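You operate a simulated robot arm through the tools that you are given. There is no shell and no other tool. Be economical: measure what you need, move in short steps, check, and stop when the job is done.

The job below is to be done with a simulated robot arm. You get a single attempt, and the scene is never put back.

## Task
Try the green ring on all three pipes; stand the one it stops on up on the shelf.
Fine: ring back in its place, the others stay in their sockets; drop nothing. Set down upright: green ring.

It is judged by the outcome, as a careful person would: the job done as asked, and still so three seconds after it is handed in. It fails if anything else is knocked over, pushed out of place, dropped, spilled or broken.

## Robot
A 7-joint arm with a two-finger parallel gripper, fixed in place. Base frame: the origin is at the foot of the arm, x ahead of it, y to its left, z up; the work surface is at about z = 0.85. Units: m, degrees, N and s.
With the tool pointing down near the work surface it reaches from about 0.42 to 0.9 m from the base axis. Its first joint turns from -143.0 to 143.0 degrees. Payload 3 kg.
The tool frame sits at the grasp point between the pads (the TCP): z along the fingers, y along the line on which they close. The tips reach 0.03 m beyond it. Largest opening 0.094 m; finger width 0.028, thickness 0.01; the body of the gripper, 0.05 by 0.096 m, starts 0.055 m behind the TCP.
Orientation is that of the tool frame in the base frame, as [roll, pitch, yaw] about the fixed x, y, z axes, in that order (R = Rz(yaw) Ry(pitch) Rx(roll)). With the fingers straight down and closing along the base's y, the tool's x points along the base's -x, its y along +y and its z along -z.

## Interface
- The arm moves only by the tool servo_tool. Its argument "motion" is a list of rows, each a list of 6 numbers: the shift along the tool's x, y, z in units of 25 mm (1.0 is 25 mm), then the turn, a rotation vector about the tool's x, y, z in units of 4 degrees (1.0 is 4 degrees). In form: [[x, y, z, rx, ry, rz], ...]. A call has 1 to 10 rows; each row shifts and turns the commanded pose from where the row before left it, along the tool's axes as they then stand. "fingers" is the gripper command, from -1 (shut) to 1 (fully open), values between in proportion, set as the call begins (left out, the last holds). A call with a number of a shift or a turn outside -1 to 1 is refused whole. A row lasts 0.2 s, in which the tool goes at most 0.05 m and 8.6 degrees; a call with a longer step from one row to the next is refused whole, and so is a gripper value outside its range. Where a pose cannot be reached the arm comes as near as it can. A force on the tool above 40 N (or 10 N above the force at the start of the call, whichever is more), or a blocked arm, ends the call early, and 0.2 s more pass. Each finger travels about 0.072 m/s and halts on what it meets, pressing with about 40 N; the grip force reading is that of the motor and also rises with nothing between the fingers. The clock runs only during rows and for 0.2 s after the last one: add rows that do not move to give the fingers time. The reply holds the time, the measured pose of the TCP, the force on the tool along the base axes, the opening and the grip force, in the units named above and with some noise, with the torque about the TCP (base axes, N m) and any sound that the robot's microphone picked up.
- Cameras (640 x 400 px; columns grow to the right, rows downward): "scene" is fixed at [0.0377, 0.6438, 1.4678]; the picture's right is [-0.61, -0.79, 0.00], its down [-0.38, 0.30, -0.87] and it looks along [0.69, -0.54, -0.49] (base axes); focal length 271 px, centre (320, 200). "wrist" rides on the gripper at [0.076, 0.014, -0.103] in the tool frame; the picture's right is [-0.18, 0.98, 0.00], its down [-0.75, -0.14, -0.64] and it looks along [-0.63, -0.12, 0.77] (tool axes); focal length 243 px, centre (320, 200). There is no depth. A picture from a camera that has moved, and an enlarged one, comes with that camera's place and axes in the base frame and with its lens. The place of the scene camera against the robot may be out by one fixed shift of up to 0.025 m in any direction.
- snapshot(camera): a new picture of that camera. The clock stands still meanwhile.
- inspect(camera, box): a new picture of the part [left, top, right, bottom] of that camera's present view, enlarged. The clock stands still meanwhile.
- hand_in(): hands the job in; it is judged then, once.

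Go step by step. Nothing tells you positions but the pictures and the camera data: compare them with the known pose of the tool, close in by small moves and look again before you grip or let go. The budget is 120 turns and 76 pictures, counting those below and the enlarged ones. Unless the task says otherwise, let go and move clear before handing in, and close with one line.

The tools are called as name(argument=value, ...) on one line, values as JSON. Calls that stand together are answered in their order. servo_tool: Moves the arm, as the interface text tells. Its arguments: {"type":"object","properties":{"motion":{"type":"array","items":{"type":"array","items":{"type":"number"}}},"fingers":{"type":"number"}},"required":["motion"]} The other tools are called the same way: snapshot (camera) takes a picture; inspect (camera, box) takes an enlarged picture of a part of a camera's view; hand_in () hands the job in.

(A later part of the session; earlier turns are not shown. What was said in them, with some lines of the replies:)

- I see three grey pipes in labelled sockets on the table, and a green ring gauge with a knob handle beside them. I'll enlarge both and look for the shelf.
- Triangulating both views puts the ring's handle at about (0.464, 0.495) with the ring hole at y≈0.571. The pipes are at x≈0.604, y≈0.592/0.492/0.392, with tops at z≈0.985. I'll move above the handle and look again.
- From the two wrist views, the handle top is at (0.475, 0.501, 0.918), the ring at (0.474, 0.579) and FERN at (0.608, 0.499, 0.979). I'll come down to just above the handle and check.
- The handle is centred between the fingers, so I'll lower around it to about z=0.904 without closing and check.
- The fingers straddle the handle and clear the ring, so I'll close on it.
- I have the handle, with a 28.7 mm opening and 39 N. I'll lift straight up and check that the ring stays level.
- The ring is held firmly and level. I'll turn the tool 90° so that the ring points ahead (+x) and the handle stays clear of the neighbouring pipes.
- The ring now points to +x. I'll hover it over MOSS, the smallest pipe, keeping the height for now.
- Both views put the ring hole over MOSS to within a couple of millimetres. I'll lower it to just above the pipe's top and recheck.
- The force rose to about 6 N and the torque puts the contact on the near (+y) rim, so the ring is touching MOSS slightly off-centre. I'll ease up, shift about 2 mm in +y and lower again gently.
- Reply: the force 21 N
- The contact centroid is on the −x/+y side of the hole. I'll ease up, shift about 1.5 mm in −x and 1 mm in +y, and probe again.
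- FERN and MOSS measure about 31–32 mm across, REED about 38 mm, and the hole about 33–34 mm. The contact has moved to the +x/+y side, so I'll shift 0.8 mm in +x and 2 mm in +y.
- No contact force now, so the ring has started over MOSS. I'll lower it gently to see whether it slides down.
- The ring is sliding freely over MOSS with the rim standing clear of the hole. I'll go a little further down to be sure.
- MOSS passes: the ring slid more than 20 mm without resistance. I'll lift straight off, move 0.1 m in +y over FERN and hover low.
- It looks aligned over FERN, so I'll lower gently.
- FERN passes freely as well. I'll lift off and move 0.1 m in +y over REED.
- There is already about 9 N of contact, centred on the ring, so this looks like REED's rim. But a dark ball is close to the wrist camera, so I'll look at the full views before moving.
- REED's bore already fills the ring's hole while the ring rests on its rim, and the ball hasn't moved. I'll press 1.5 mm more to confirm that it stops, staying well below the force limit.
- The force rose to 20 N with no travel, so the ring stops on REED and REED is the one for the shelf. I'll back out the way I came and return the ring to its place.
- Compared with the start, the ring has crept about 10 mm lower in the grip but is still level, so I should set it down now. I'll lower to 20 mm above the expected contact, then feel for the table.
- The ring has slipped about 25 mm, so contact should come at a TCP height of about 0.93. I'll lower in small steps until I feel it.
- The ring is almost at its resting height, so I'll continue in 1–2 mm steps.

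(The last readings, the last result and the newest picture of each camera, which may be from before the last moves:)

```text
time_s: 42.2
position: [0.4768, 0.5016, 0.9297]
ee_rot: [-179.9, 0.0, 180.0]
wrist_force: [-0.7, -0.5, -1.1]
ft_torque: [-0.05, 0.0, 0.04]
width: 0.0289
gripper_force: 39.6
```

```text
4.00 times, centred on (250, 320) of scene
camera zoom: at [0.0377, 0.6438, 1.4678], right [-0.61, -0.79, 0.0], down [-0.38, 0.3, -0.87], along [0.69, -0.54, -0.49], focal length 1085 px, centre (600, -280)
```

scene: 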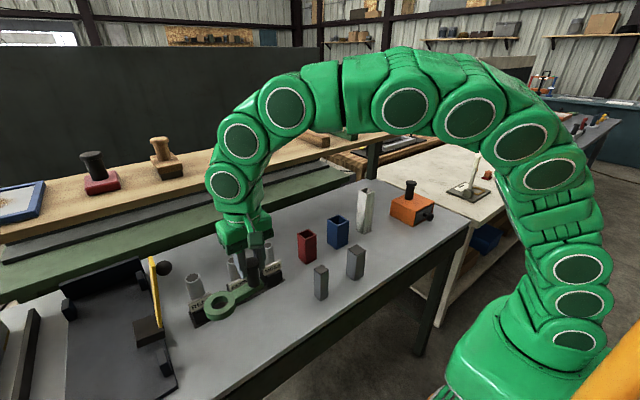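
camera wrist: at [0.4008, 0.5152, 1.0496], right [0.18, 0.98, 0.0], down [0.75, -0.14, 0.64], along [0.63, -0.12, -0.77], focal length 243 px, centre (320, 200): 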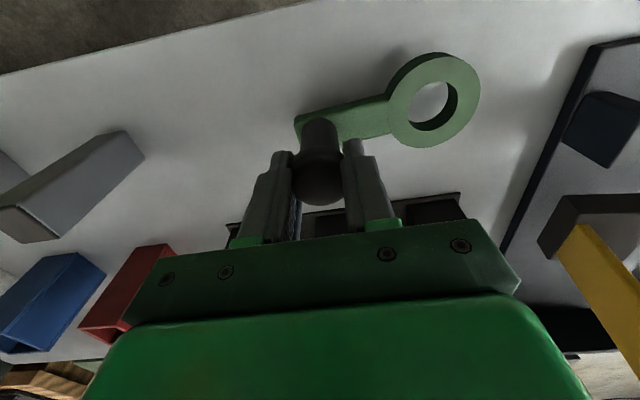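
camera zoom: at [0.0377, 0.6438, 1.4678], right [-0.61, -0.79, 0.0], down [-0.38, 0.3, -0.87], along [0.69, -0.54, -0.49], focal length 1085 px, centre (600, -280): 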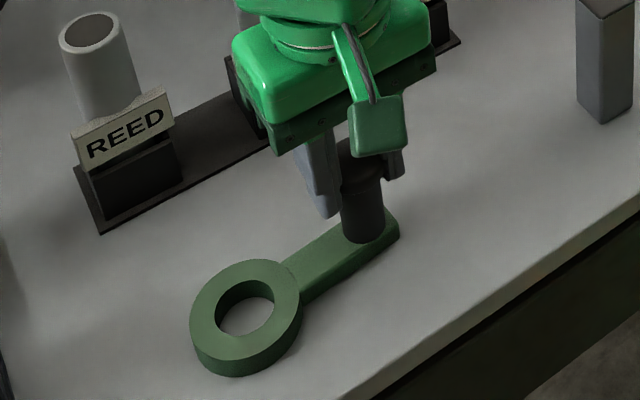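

The ring end now sits slightly lower in the picture than at the start, so I'll check for tilt or yaw from the wrist.

snapshot(camera="wrist")

inspect(camera="wrist", box=[270, 20, 510, 180])

```text
33 pictures are left
camera wrist: at [0.4007, 0.5156, 1.0316], right [0.18, 0.98, 0.0], down [0.75, -0.14, 0.64], along [0.63, -0.12, -0.77], focal length 243 px, centre (320, 200)
```

wrist: 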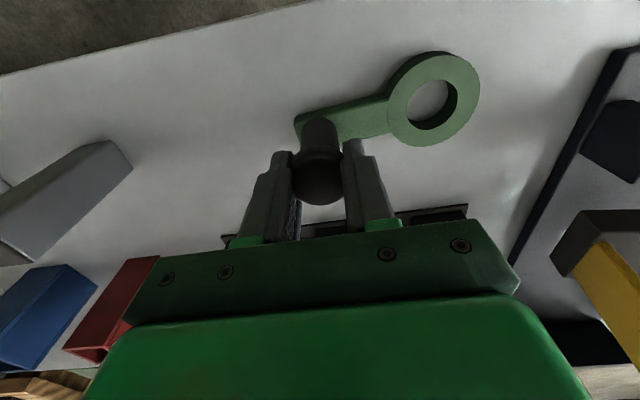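

```text
2.50 times, centred on (390, 100) of wrist
camera zoom: at [0.4007, 0.5156, 1.0316], right [0.18, 0.98, 0.0], down [0.75, -0.14, 0.64], along [0.63, -0.12, -0.77], focal length 606 px, centre (145, 450)
```

zoom: 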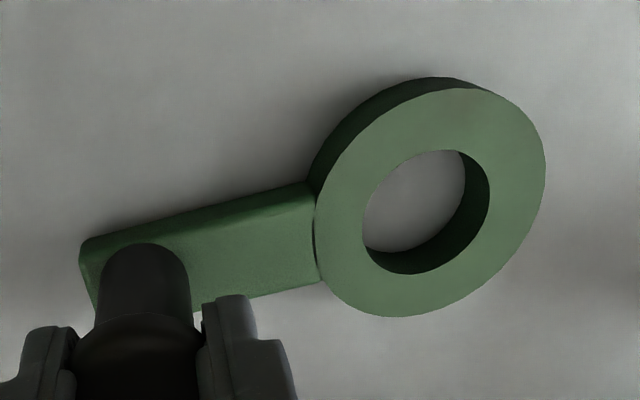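

The ring looks twisted a few degrees in yaw in the grip, with its hole nearer −x. I'll lower to contact first and then correct the yaw with the tool.

servo_tool(motion=[[0, 0, 0.06, 0, 0, 0], [0, 0, 0.06, 0, 0, 0], [0, 0, 0, 0, 0, 0]])

```text
time_s: 43.0
position: [0.475, 0.501, 0.9288]
ee_rot: [179.9, 0.1, 179.9]
wrist_force: [-0.4, -4.8, 34.1]
ft_torque: [0.46, -0.07, -0.07]
width: 0.0287
gripper_force: 39.7
```

I have solid contact with the table. I'll ease up about 1.5 mm and inspect the pose.

servo_tool(motion=[[0, 0, -0.08, 0, 0, 0], [0, 0, 0, 0, 0, 0]])

inspect(camera="scene", box=[200, 270, 300, 370])

inspect(camera="wrist", box=[270, 20, 510, 180])

```text
time_s: 43.6
position: [0.4755, 0.5013, 0.9285]
ee_rot: [-180.0, -0.1, 180.0]
wrist_force: [0.7, 0.6, 1.4]
ft_torque: [0.21, -0.06, -0.01]
width: 0.029
gripper_force: 39.5
```

```text
4.00 times, centred on (250, 320) of scene
camera zoom: at [0.0377, 0.6438, 1.4678], right [-0.61, -0.79, 0.0], down [-0.38, 0.3, -0.87], along [0.69, -0.54, -0.49], focal length 1085 px, centre (600, -280)
```

zoom: 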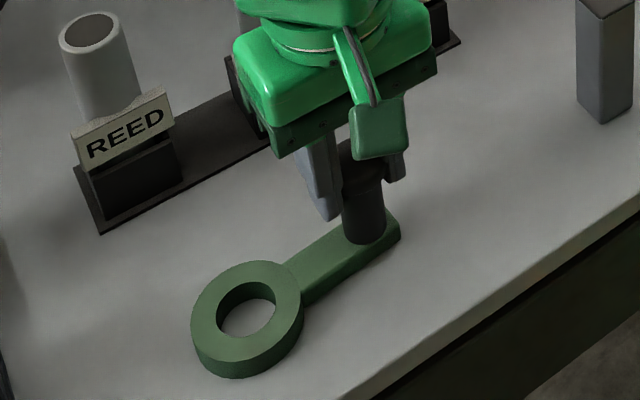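

```text
2.50 times, centred on (390, 100) of wrist
camera zoom: at [0.4002, 0.5154, 1.03], right [0.18, 0.98, 0.0], down [0.75, -0.14, 0.64], along [0.63, -0.12, -0.77], focal length 606 px, centre (145, 450)
```

zoom: 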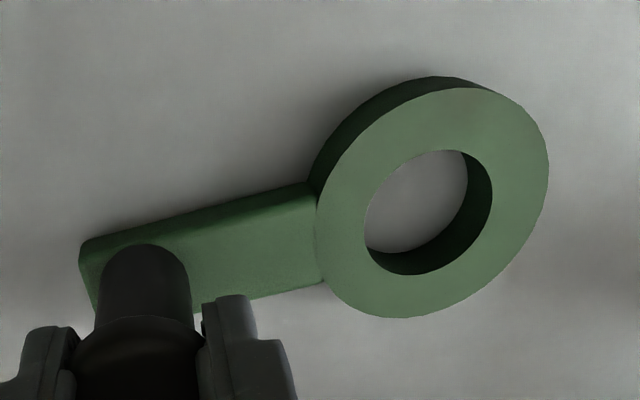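

The ring sits flat but is turned about 4° and shifted about 1.5 mm in −x from where it started. I'll lift slightly, turn 4°, shift, and set it down again.

servo_tool(motion=[[0, 0, -0.08, 0, 0, 0], [-0.06, 0, 0, 0, 0, 1], [0, 0, 0.08, 0, 0, 0], [0, 0, 0.02, 0, 0, 0], [0, 0, 0, 0, 0, 0]])

inspect(camera="scene", box=[200, 270, 300, 370])

```text
time_s: 44.8
position: [0.4778, 0.5005, 0.929]
ee_rot: [179.9, 0.0, 176.0]
wrist_force: [1.1, 0.4, -1.2]
ft_torque: [-0.07, 0.0, 0.02]
width: 0.0286
gripper_force: 39.9
```

```text
4.00 times, centred on (250, 320) of scene
camera zoom: at [0.0377, 0.6438, 1.4678], right [-0.61, -0.79, 0.0], down [-0.38, 0.3, -0.87], along [0.69, -0.54, -0.49], focal length 1085 px, centre (600, -280)
```

zoom: 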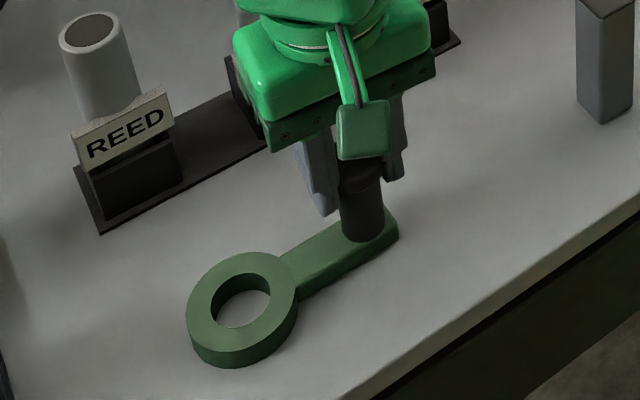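

The ring now matches its original picture to about a pixel. I'll touch down lightly and open.

servo_tool(motion=[[0, 0, 0.03, 0, 0, 0], [0, 0, 0, 0, 0, 0]])

```text
time_s: 45.4
position: [0.477, 0.5005, 0.9282]
ee_rot: [180.0, 0.0, 175.9]
wrist_force: [-1.5, -2.2, 10.3]
ft_torque: [0.29, -0.03, -0.05]
width: 0.029
gripper_force: 39.6
```

servo_tool(motion=[[0, 0, 0, 0, 0, 0], [0, 0, 0, 0, 0, 0], [0, 0, 0, 0, 0, 0], [0, 0, 0, 0, 0, 0], [0, 0, 0, 0, 0, 0]], fingers=1)

servo_tool(motion=[[0, 0, -0.6, 0, 0, 0], [0, 0, -0.8, 0, 0, 0], [0, 0, -0.8, 0, 0, 0], [0, 0, -0.8, 0, 0, 0], [0, 0, -0.8, 0, 0, 0], [0, 0, -0.8, 0, 0, 0], [0, 0, -0.8, 0, 0, 0]])

inspect(camera="scene", box=[170, 220, 330, 370])

snapshot(camera="wrist")

```text
time_s: 46.6
position: [0.4786, 0.5015, 0.9272]
ee_rot: [179.9, 0.0, 176.1]
wrist_force: [0.0, 0.5, 0.3]
ft_torque: [-0.02, 0.01, -0.04]
width: 0.0941
gripper_force: 0.0
```

```text
time_s: 48.2
position: [0.4774, 0.5003, 1.0624]
ee_rot: [-179.9, -0.1, 176.0]
wrist_force: [-0.5, 0.4, 0.7]
ft_torque: [0.04, 0.02, 0.01]
width: 0.0942
gripper_force: 0.1
```

```text
2.67 times, centred on (250, 295) of scene
camera zoom: at [0.0377, 0.6438, 1.4678], right [-0.61, -0.79, 0.0], down [-0.38, 0.3, -0.87], along [0.69, -0.54, -0.49], focal length 723 px, centre (507, -53)
```

zoom: 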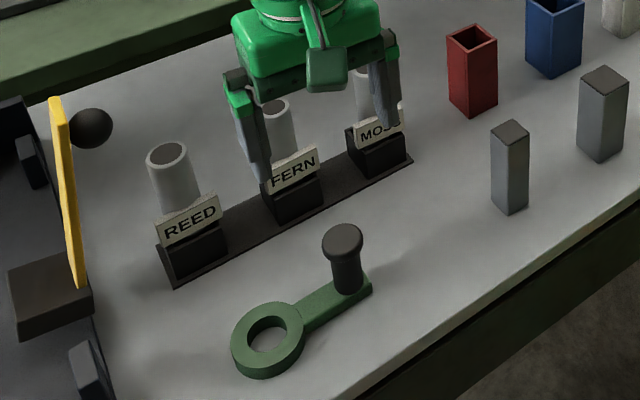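

```text
27 pictures are left
camera wrist: at [0.4033, 0.52, 1.1637], right [0.25, 0.97, 0.0], down [0.74, -0.19, 0.64], along [0.62, -0.16, -0.77], focal length 243 px, centre (320, 200)
```

wrist: 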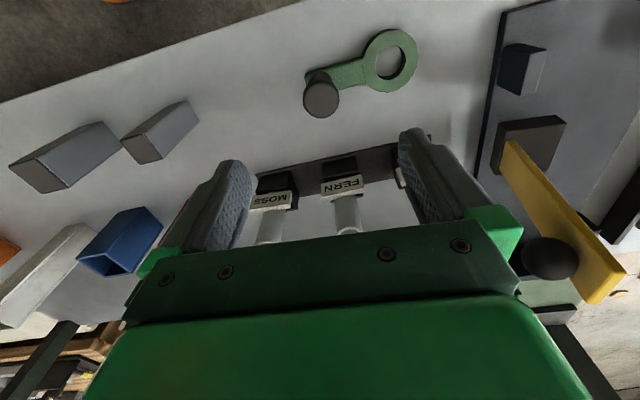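

The ring is back in place and upright. Next I'll plan for REED and the wooden shelf, starting with enlarged views of the shelf.

inspect(camera="scene", box=[130, 90, 450, 250])

inspect(camera="scene", box=[0, 130, 200, 260])

```text
2.00 times, centred on (290, 170) of scene
camera zoom: at [0.0377, 0.6438, 1.4678], right [-0.61, -0.79, 0.0], down [-0.38, 0.3, -0.87], along [0.69, -0.54, -0.49], focal length 542 px, centre (380, 260)
```

zoom: 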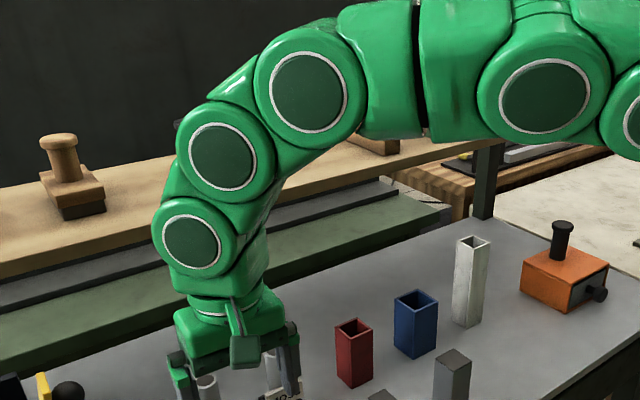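

```text
3.08 times, centred on (100, 195) of scene
camera zoom: at [0.0377, 0.6438, 1.4678], right [-0.61, -0.79, 0.0], down [-0.38, 0.3, -0.87], along [0.69, -0.54, -0.49], focal length 834 px, centre (997, 215)
```

zoom: 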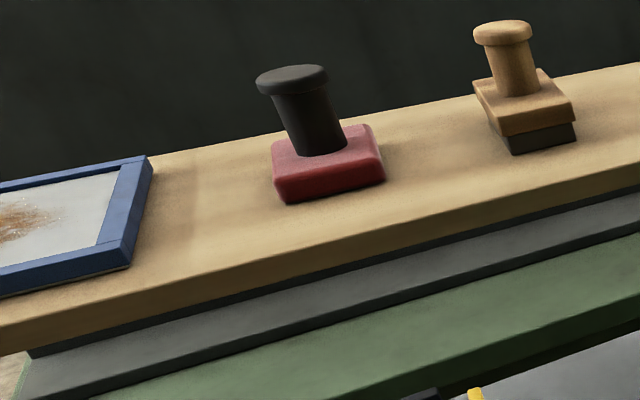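

REED stands at about (0.609, 0.599) with its top at z≈0.98. A lever ball at about (0.587, 0.647, 1.058) blocks a straight-down grasp, and the shelf surface is at z≈1.155 with its front edge at x≈0.73. I'll turn the tool 29° and pitch it 60°, so it comes in from the front and clears the ball.

servo_tool(motion=[[0, 0, 0, 0, 0, -1], [0, 0, 0, 0, 0, -1], [0, 0, 0, 0, 0, -1], [0, 0, 0, 0, 0, -1], [0, 0, 0, 0, 0, -1], [0, 0, 0, 0, 0, -1], [0, 0, 0, 0, 0, -1], [0, 0, 0, 0, 0, -0.25]])

servo_tool(motion=[[0, 0, 0, 0, -1, 0], [0, 0, 0, 0, -1, 0], [0, 0, 0, 0, -1, 0], [0, 0, 0, 0, -1, 0], [0, 0, 0, 0, -1, 0], [0, 0, 0, 0, -1, 0], [0, 0, 0, 0, -1, 0], [0, 0, 0, 0, -1, 0], [0, 0, 0, 0, -1, 0], [0, 0, 0, 0, -1, 0]])

servo_tool(motion=[[0, 0, 0, 0, -1, 0], [0, 0, 0, 0, -1, 0], [0, 0, 0, 0, -1, 0], [0, 0, 0, 0, -1, 0], [0, 0, 0, 0, -1, 0], [0, 0, 0, 0, 0, 0]], fingers=0.4)

snapshot(camera="wrist")

snapshot(camera="scene")

```text
time_s: 50.0
position: [0.4767, 0.502, 1.0631]
ee_rot: [180.0, -0.1, -154.9]
wrist_force: [0.0, 0.7, -0.1]
ft_torque: [-0.02, 0.02, 0.01]
width: 0.0941
gripper_force: 0.0
```

```text
time_s: 52.2
position: [0.4783, 0.5017, 1.0622]
ee_rot: [179.9, 40.1, -155.0]
wrist_force: [0.2, -0.2, -0.5]
ft_torque: [-0.01, -0.01, 0.01]
width: 0.0941
gripper_force: 0.1
```

```text
time_s: 53.6
position: [0.4839, 0.4925, 1.0526]
ee_rot: [170.1, 56.2, -166.3]
wrist_force: [0.4, -0.6, 0.0]
ft_torque: [0.0, -0.01, 0.0]
width: 0.0655
gripper_force: 0.1
```

```text
24 pictures are left
camera wrist: at [0.3617, 0.4587, 1.0464], right [-0.27, 0.93, 0.25], down [-0.02, -0.26, 0.96], along [0.96, 0.25, 0.09], focal length 243 px, centre (320, 200)
```

wrist: 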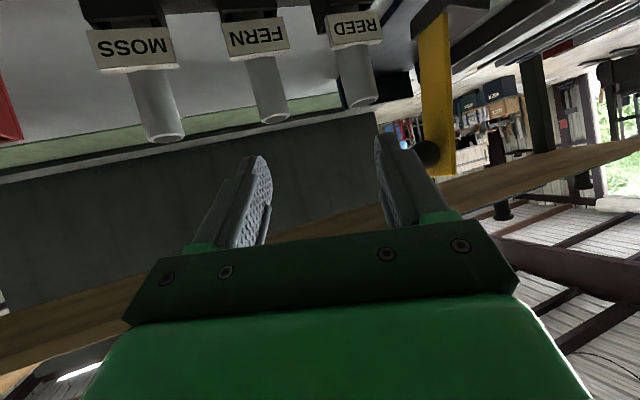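

```text
23 pictures are left
```

scene: 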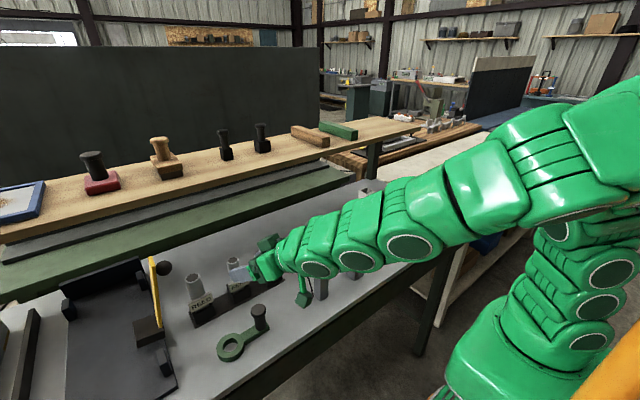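

The arm couldn't quite reach the 60° pitch this close in. I'll move outward to the pre-grasp point, where it should be reachable, keeping z≈1.06.

servo_tool(motion=[[-0.333, 0.425, 0.579, 0, 0, 0], [-0.333, 0.425, 0.579, 0, 0, 0], [-0.333, 0.425, 0.579, 0, 0, 0], [0, 0, 0, 0, 0, 0], [0, 0, 0, 0, 0, 0]])

```text
time_s: 54.8
position: [0.508, 0.552, 1.0621]
ee_rot: [-179.8, 60.1, -154.7]
wrist_force: [-0.4, 0.8, -0.4]
ft_torque: [-0.01, 0.02, -0.02]
width: 0.0657
gripper_force: 0.1
```

The pose is reached exactly. I'll lower to z≈0.995 and check the line-up with REED.

servo_tool(motion=[[0.58, 0, 0.335, 0, 0, 0], [0.58, 0, 0.335, 0, 0, 0], [0.58, 0, 0.335, 0, 0, 0], [0.58, 0, 0.335, 0, 0, 0], [0, 0, 0, 0, 0, 0]])

snapshot(camera="wrist")

inspect(camera="scene", box=[130, 230, 290, 340])

```text
time_s: 56.0
position: [0.509, 0.5513, 0.9959]
ee_rot: [180.0, 60.0, -155.0]
wrist_force: [-0.8, 0.4, -0.2]
ft_torque: [0.0, 0.01, 0.0]
width: 0.0661
gripper_force: 0.0
```

```text
22 pictures are left
camera wrist: at [0.3888, 0.5106, 0.9797], right [-0.33, 0.93, 0.16], down [-0.1, -0.2, 0.97], along [0.94, 0.31, 0.16], focal length 243 px, centre (320, 200)
```

wrist: 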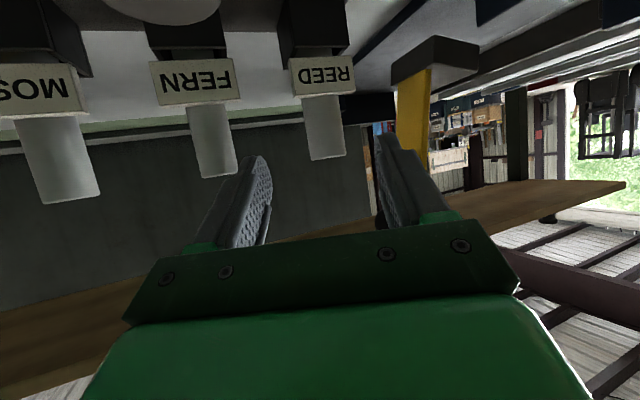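

```text
3.64 times, centred on (210, 285) of scene
camera zoom: at [0.0377, 0.6438, 1.4678], right [-0.61, -0.79, 0.0], down [-0.38, 0.3, -0.87], along [0.69, -0.54, -0.49], focal length 986 px, centre (720, -109)
```

zoom: 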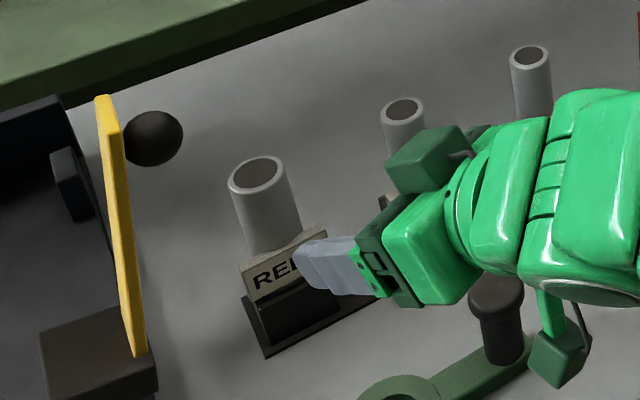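

REED lines up between the fingers at (0.609, 0.597) with its top at 0.979, and its label tops out near 0.93. I'll advance horizontally and then check.

servo_tool(motion=[[-0.44, 0, 0.764, 0, 0, 0], [-0.44, 0, 0.764, 0, 0, 0], [-0.44, 0, 0.764, 0, 0, 0], [-0.44, 0, 0.764, 0, 0, 0], [-0.44, 0, 0.764, 0, 0, 0], [0, 0, 0, 0, 0, 0]])

snapshot(camera="wrist")

inspect(camera="scene", box=[130, 230, 290, 340])

```text
time_s: 57.4
position: [0.6092, 0.5986, 0.9937]
ee_rot: [-179.9, 60.1, -155.0]
wrist_force: [-0.8, -0.3, 0.3]
ft_torque: [0.04, -0.02, 0.01]
width: 0.0656
gripper_force: 0.0
```

```text
20 pictures are left
camera wrist: at [0.4888, 0.5571, 0.9795], right [-0.33, 0.93, 0.16], down [-0.1, -0.2, 0.97], along [0.94, 0.31, 0.16], focal length 243 px, centre (320, 200)
```

wrist: 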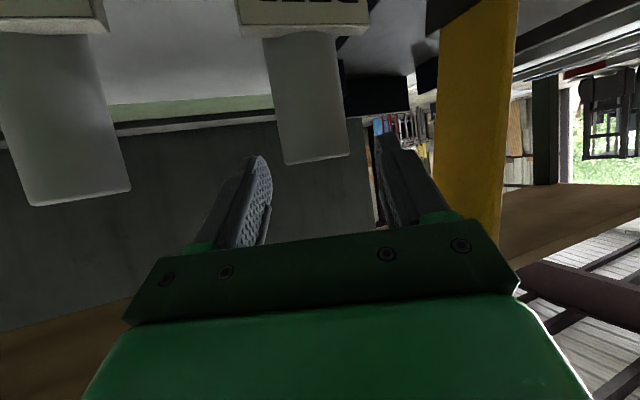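

```text
3.64 times, centred on (210, 285) of scene
camera zoom: at [0.0377, 0.6438, 1.4678], right [-0.61, -0.79, 0.0], down [-0.38, 0.3, -0.87], along [0.69, -0.54, -0.49], focal length 986 px, centre (720, -109)
```

zoom: 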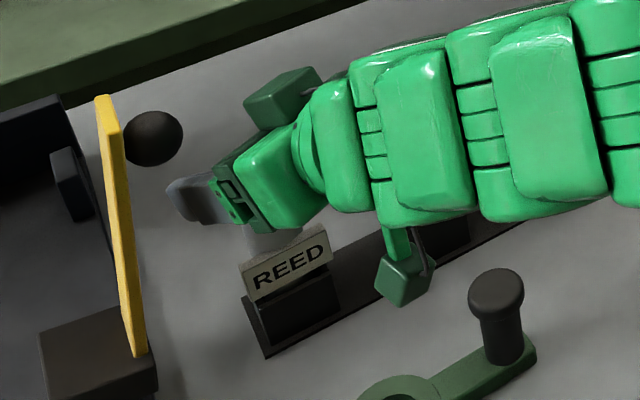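

The pipe is centred between the fingers. I'll lower 32 mm so the pads bear on its upper part.

servo_tool(motion=[[0.37, 0, 0.213, 0, 0, 0], [0.37, 0, 0.213, 0, 0, 0], [0.37, 0, 0.213, 0, 0, 0], [0, 0, 0, 0, 0, 0]])

snapshot(camera="wrist")

```text
time_s: 58.4
position: [0.6092, 0.5985, 0.9621]
ee_rot: [180.0, 60.0, -155.0]
wrist_force: [-0.1, -0.3, 0.2]
ft_torque: [-0.02, 0.01, -0.02]
width: 0.0659
gripper_force: 0.0
```

```text
18 pictures are left
camera wrist: at [0.4891, 0.5572, 0.9481], right [-0.33, 0.93, 0.16], down [-0.1, -0.2, 0.97], along [0.94, 0.31, 0.16], focal length 243 px, centre (320, 200)
```

wrist: 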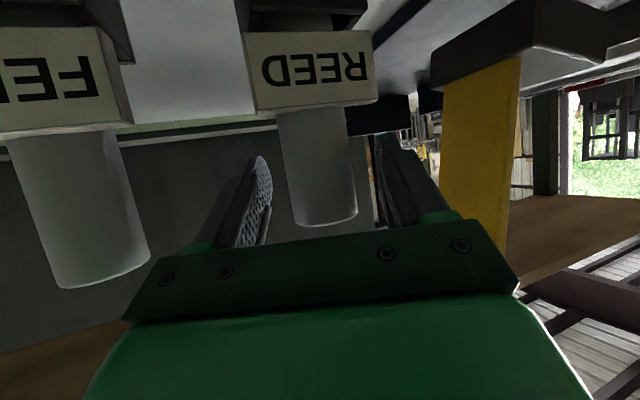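

The view is clear and the label is well below the fingers. I'll go 6 mm lower for a better hold and close.

servo_tool(motion=[[0.208, 0, 0.12, 0, 0, 0], [0, 0, 0, 0, 0, 0]])

servo_tool(motion=[[0, 0, 0, 0, 0, 0], [0, 0, 0, 0, 0, 0], [0, 0, 0, 0, 0, 0], [0, 0, 0, 0, 0, 0]], fingers=-1)

snapshot(camera="wrist")

```text
time_s: 59.0
position: [0.6101, 0.5964, 0.9568]
ee_rot: [180.0, 60.1, -155.0]
wrist_force: [-0.7, 0.6, -0.5]
ft_torque: [0.01, -0.01, 0.0]
width: 0.0659
gripper_force: 0.1
```

```text
time_s: 60.0
position: [0.6096, 0.598, 0.9567]
ee_rot: [-179.9, 59.9, -155.0]
wrist_force: [1.3, 0.5, 0.7]
ft_torque: [0.07, -0.02, -0.01]
width: 0.038
gripper_force: 39.8
```

```text
17 pictures are left
camera wrist: at [0.4891, 0.5571, 0.9421], right [-0.33, 0.93, 0.16], down [-0.1, -0.2, 0.97], along [0.94, 0.31, 0.16], focal length 243 px, centre (320, 200)
```

wrist: 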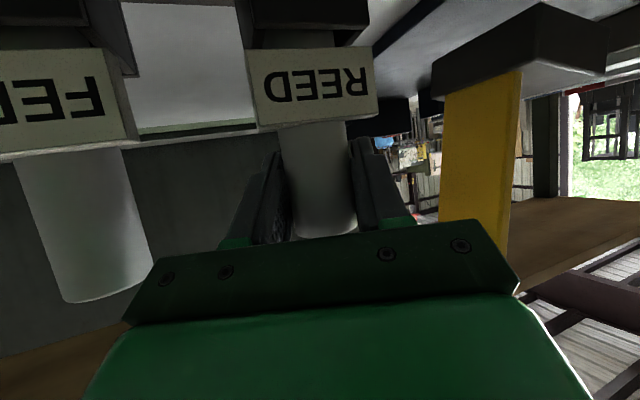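

The pads hold REED at 38 mm. I'll lift straight up slowly and check.

servo_tool(motion=[[-0.173, 0, -0.1, 0, 0, 0], [-0.26, 0, -0.15, 0, 0, 0], [-0.346, 0, -0.2, 0, 0, 0], [-0.346, 0, -0.2, 0, 0, 0], [-0.346, 0, -0.2, 0, 0, 0], [-0.346, 0, -0.2, 0, 0, 0], [0, 0, 0, 0, 0, 0]])

inspect(camera="scene", box=[130, 210, 290, 320])

snapshot(camera="wrist")

```text
time_s: 61.6
position: [0.609, 0.5975, 1.0089]
ee_rot: [179.9, 60.0, -155.1]
wrist_force: [0.3, 0.0, -1.4]
ft_torque: [-0.01, 0.0, 0.01]
width: 0.038
gripper_force: 39.9
```

```text
3.64 times, centred on (210, 265) of scene
camera zoom: at [0.0377, 0.6438, 1.4678], right [-0.61, -0.79, 0.0], down [-0.38, 0.3, -0.87], along [0.69, -0.54, -0.49], focal length 986 px, centre (720, -36)
```

zoom: 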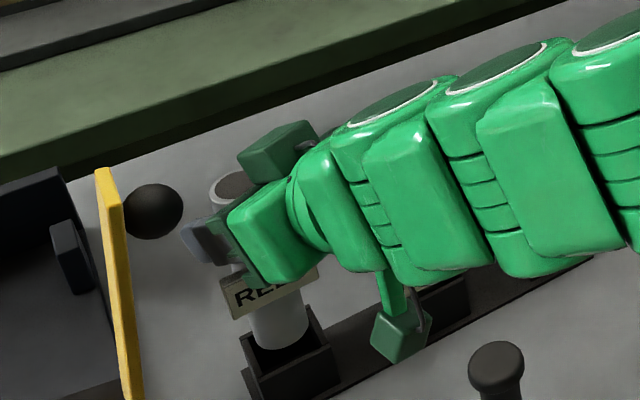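

```text
15 pictures are left
camera wrist: at [0.4886, 0.5572, 0.9939], right [-0.33, 0.93, 0.16], down [-0.1, -0.2, 0.97], along [0.94, 0.31, 0.16], focal length 243 px, centre (320, 200)
```

wrist: 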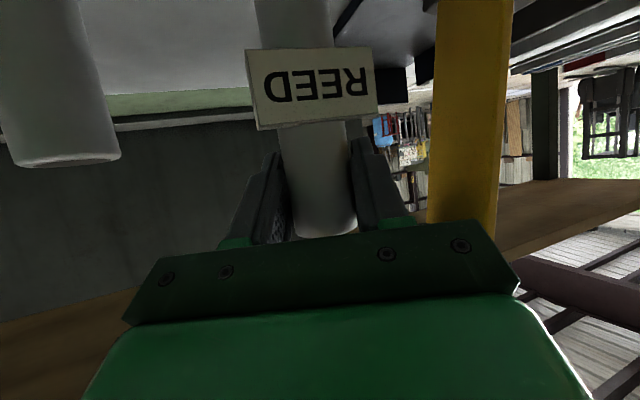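

The label is attached to the pipe and came up with it; REED is vertical and its lower end is about at the socket's mouth. I'll rise 10 mm more, then shift 12 mm in −y for more room from the ball.

servo_tool(motion=[[-0.173, 0, -0.1, 0, 0, 0], [-0.173, 0, -0.1, 0, 0, 0], [0, 0, 0, 0, 0, 0]])

inspect(camera="scene", box=[160, 240, 240, 320])

```text
time_s: 62.4
position: [0.6092, 0.5976, 1.0195]
ee_rot: [-180.0, 60.0, -155.0]
wrist_force: [0.1, 0.8, -1.0]
ft_torque: [0.01, -0.03, 0.03]
width: 0.0378
gripper_force: 40.0
```

```text
5.00 times, centred on (200, 280) of scene
camera zoom: at [0.0377, 0.6438, 1.4678], right [-0.61, -0.79, 0.0], down [-0.38, 0.3, -0.87], along [0.69, -0.54, -0.49], focal length 1356 px, centre (920, -200)
```

zoom: 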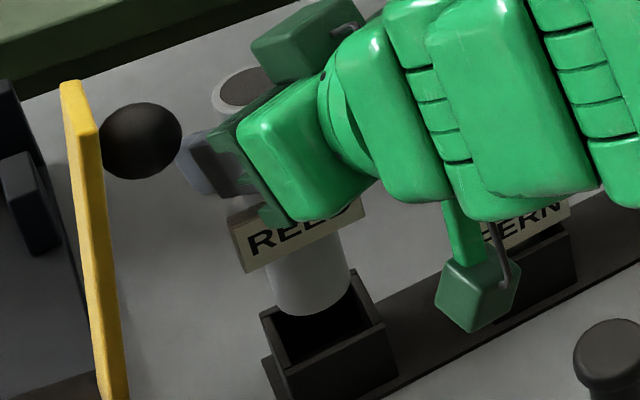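

The lower end is clear of the socket mouth. I'll shift 14 mm in −y away from the ball, then continue up.

servo_tool(motion=[[0.06, -0.25, -0.1, 0, 0, 0], [0.06, -0.25, -0.1, 0, 0, 0], [-0.52, 0, -0.3, 0, 0, 0], [-0.693, 0, -0.4, 0, 0, 0], [-0.693, 0, -0.4, 0, 0, 0], [-0.693, 0, -0.4, 0, 0, 0], [-0.693, 0, -0.4, 0, 0, 0], [-0.693, 0, -0.4, 0, 0, 0], [0, 0, 0, 0, 0, 0]])

servo_tool(motion=[[-0.693, 0, -0.4, 0, 0, 0], [-0.693, 0, -0.4, 0, 0, 0], [-0.693, 0, -0.4, 0, 0, 0], [-0.693, 0, -0.4, 0, 0, 0], [-0.693, 0, -0.4, 0, 0, 0], [-0.693, 0, -0.4, 0, 0, 0], [-0.693, 0, -0.4, 0, 0, 0], [-0.693, 0, -0.4, 0, 0, 0], [-0.693, 0, -0.4, 0, 0, 0], [0, 0, 0, 0, 0, 0]])

snapshot(camera="scene")

snapshot(camera="wrist")

```text
time_s: 64.4
position: [0.609, 0.5834, 1.1342]
ee_rot: [-179.8, 59.9, -154.9]
wrist_force: [-0.2, 0.0, -0.6]
ft_torque: [-0.02, 0.0, 0.03]
width: 0.0381
gripper_force: 40.5
```

```text
time_s: 66.6
position: [0.6101, 0.5833, 1.3154]
ee_rot: [180.0, 59.9, -154.9]
wrist_force: [0.1, -1.0, -1.3]
ft_torque: [-0.02, -0.01, 0.01]
width: 0.038
gripper_force: 39.9
```

```text
13 pictures are left
```

scene: 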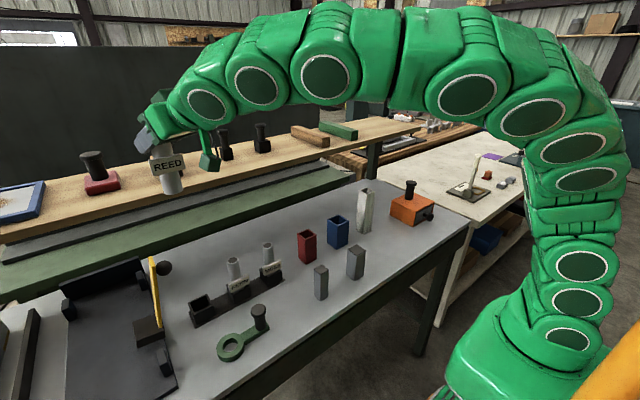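

```text
12 pictures are left
camera wrist: at [0.489, 0.5433, 1.2995], right [-0.33, 0.93, 0.16], down [-0.1, -0.2, 0.97], along [0.94, 0.31, 0.16], focal length 243 px, centre (320, 200)
```

wrist: 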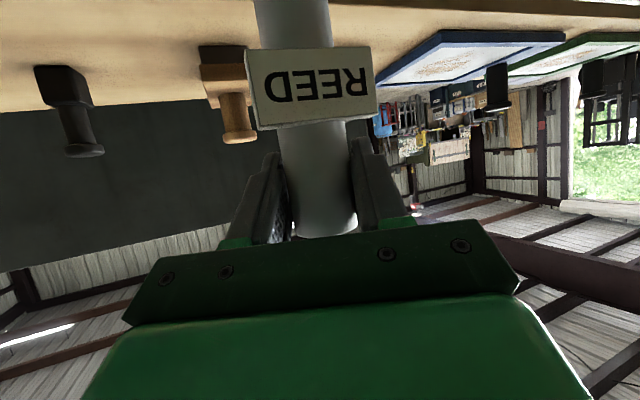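

The grip is stable and the pipe is upright. I'll carry it over the shelf to the free spot at about (0.785, 0.44), between the brown and black stamps.

servo_tool(motion=[[-0.197, -0.812, 0.34, 0, 0, 0], [-0.197, -0.812, 0.34, 0, 0, 0], [-0.197, -0.812, 0.34, 0, 0, 0], [-0.197, -0.812, 0.34, 0, 0, 0], [-0.197, -0.812, 0.34, 0, 0, 0], [-0.197, -0.812, 0.34, 0, 0, 0], [-0.197, -0.812, 0.34, 0, 0, 0], [-0.197, -0.812, 0.34, 0, 0, 0], [-0.197, -0.812, 0.34, 0, 0, 0], [-0.197, -0.812, 0.34, 0, 0, 0]])

inspect(camera="scene", box=[100, 60, 340, 220])

snapshot(camera="wrist")

```text
time_s: 68.8
position: [0.7839, 0.4411, 1.3129]
ee_rot: [-180.0, 60.0, -154.9]
wrist_force: [-0.2, 0.6, -1.0]
ft_torque: [0.0, -0.01, 0.01]
width: 0.0379
gripper_force: 40.2
```

```text
2.50 times, centred on (220, 140) of scene
camera zoom: at [0.0377, 0.6438, 1.4678], right [-0.61, -0.79, 0.0], down [-0.38, 0.3, -0.87], along [0.69, -0.54, -0.49], focal length 678 px, centre (570, 350)
```

zoom: 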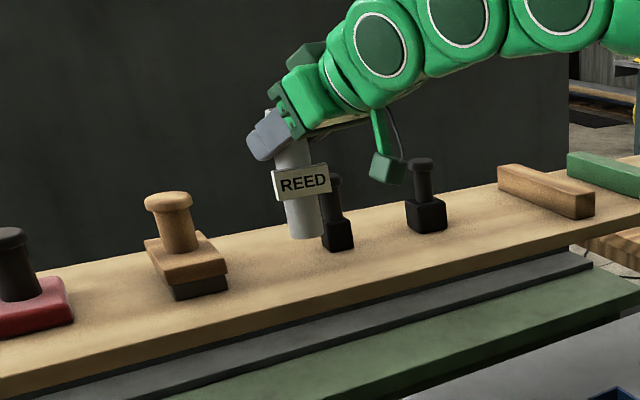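

```text
10 pictures are left
camera wrist: at [0.6639, 0.4004, 1.2978], right [-0.33, 0.93, 0.16], down [-0.1, -0.2, 0.97], along [0.94, 0.31, 0.16], focal length 243 px, centre (320, 200)
```

wrist: 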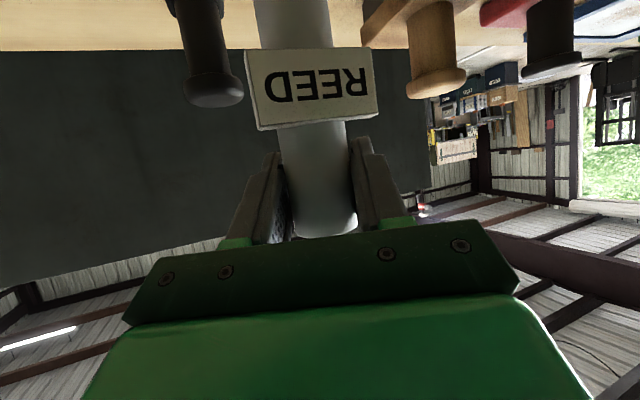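

The spot is clear with the shelf edge in front. I'll move 15 mm deeper, lower 38 mm, and then feel for the surface.

servo_tool(motion=[[-0.31, -0.07, 0.54, 0, 0, 0], [0.346, 0, 0.2, 0, 0, 0], [0.346, 0, 0.2, 0, 0, 0], [0.346, 0, 0.2, 0, 0, 0], [0.277, 0, 0.16, 0, 0, 0], [0, 0, 0, 0, 0, 0]])

inspect(camera="scene", box=[140, 80, 300, 200])

```text
time_s: 70.2
position: [0.7998, 0.4462, 1.2755]
ee_rot: [-179.9, 60.0, -155.0]
wrist_force: [0.5, -0.2, 6.8]
ft_torque: [-0.15, 0.11, 0.02]
width: 0.038
gripper_force: 39.8
```

```text
3.33 times, centred on (220, 140) of scene
camera zoom: at [0.0377, 0.6438, 1.4678], right [-0.61, -0.79, 0.0], down [-0.38, 0.3, -0.87], along [0.69, -0.54, -0.49], focal length 904 px, centre (653, 400)
```

zoom: 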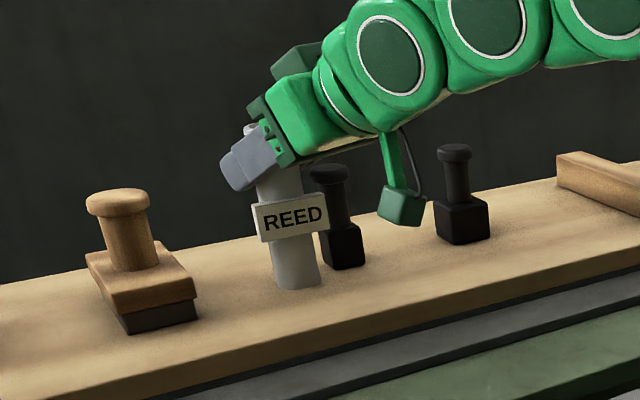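

It is standing on the shelf with about 8 N of contact. I'll seat it by a hair more and check before letting go.

servo_tool(motion=[[0.028, 0, 0.016, 0, 0, 0], [0, 0, 0, 0, 0, 0]])

snapshot(camera="wrist")

```text
time_s: 70.8
position: [0.7987, 0.4468, 1.2766]
ee_rot: [-180.0, 60.1, -154.9]
wrist_force: [1.5, 0.4, 17.9]
ft_torque: [0.02, -0.04, 0.04]
width: 0.0381
gripper_force: 40.3
```

```text
8 pictures are left
camera wrist: at [0.6787, 0.4058, 1.2615], right [-0.33, 0.93, 0.16], down [-0.1, -0.2, 0.97], along [0.94, 0.31, 0.17], focal length 243 px, centre (320, 200)
```

wrist: 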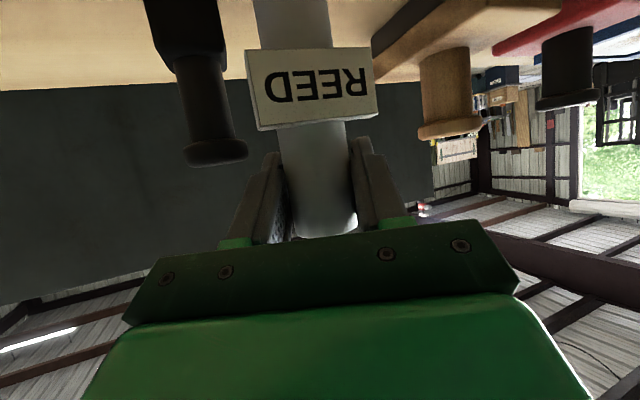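

It is seated flat, with no torque at 18 N. I'll ease off slightly and open the fingers.

servo_tool(motion=[[-0.028, 0, -0.016, 0, 0, 0], [0, 0, 0, 0, 0, 0]])

servo_tool(motion=[[0, 0, 0, 0, 0, 0], [0, 0, 0, 0, 0, 0], [0, 0, 0, 0, 0, 0], [0, 0, 0, 0, 0, 0]], fingers=0.4)

inspect(camera="scene", box=[140, 80, 300, 200])

snapshot(camera="wrist")

```text
time_s: 71.4
position: [0.7985, 0.4464, 1.2772]
ee_rot: [180.0, 60.0, -155.0]
wrist_force: [5.2, 2.3, 17.3]
ft_torque: [0.22, -0.34, 0.06]
width: 0.0383
gripper_force: 40.1
```

```text
time_s: 72.4
position: [0.7992, 0.4468, 1.2769]
ee_rot: [-179.9, 59.8, -155.1]
wrist_force: [1.0, -0.3, 0.4]
ft_torque: [-0.01, -0.03, -0.04]
width: 0.0657
gripper_force: 0.2
```

```text
3.33 times, centred on (220, 140) of scene
camera zoom: at [0.0377, 0.6438, 1.4678], right [-0.61, -0.79, 0.0], down [-0.38, 0.3, -0.87], along [0.69, -0.54, -0.49], focal length 904 px, centre (653, 400)
```

zoom: 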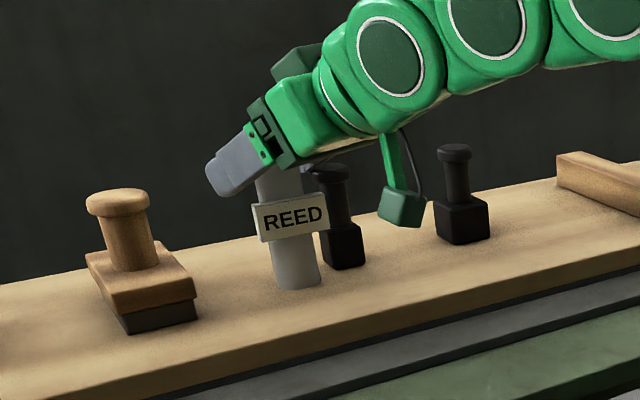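

```text
6 pictures are left
camera wrist: at [0.6786, 0.4058, 1.261], right [-0.33, 0.93, 0.16], down [-0.1, -0.2, 0.97], along [0.94, 0.31, 0.16], focal length 243 px, centre (320, 200)
```

wrist: 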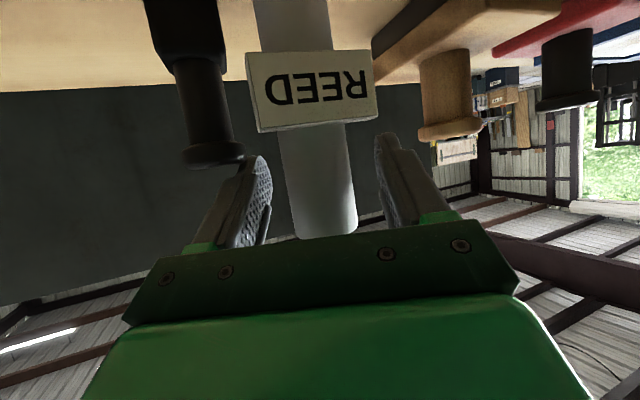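

REED stands on its own. I'll back the gripper out along its own axis.

servo_tool(motion=[[0, 0, -0.4, 0, 0, 0], [0, 0, -0.6, 0, 0, 0], [0, 0, -0.8, 0, 0, 0], [0, 0, -0.8, 0, 0, 0], [0, 0, -0.8, 0, 0, 0], [0, 0, -0.8, 0, 0, 0], [0, 0, -0.8, 0, 0, 0], [0, 0, -0.8, 0, 0, 0], [0, 0, 0, 0, 0, 0]])

snapshot(camera="scene")

inspect(camera="scene", box=[140, 80, 300, 200])

```text
time_s: 74.4
position: [0.6853, 0.3934, 1.3486]
ee_rot: [-179.9, 60.1, -155.0]
wrist_force: [0.3, -0.1, 0.1]
ft_torque: [-0.03, -0.03, 0.03]
width: 0.066
gripper_force: 0.1
```

```text
5 pictures are left
```

scene: 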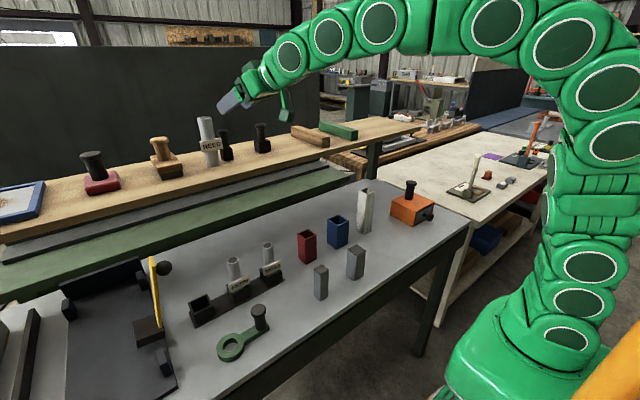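

```text
3.33 times, centred on (220, 140) of scene
camera zoom: at [0.0377, 0.6438, 1.4678], right [-0.61, -0.79, 0.0], down [-0.38, 0.3, -0.87], along [0.69, -0.54, -0.49], focal length 904 px, centre (653, 400)
```

zoom: 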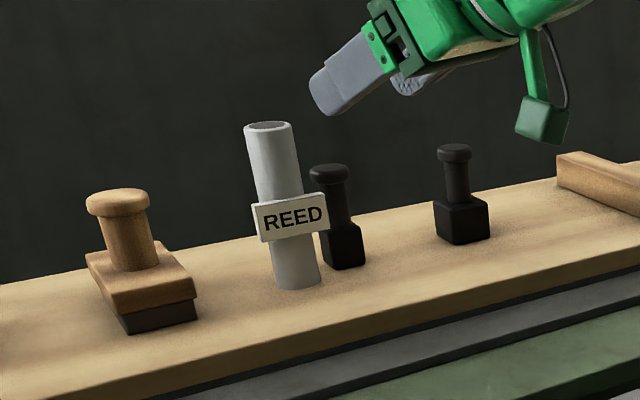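

REED stands upright on the shelf, FERN and MOSS are in their sockets, the ring is back in its place, and the arm is clear. I'm handing in.

hand_in()

```text
The job is handed in.
```

The green ring slid over MOSS and FERN but stopped on REED, so REED now stands upright on the shelf; the ring is back in its place and the other two pipes are in their sockets.
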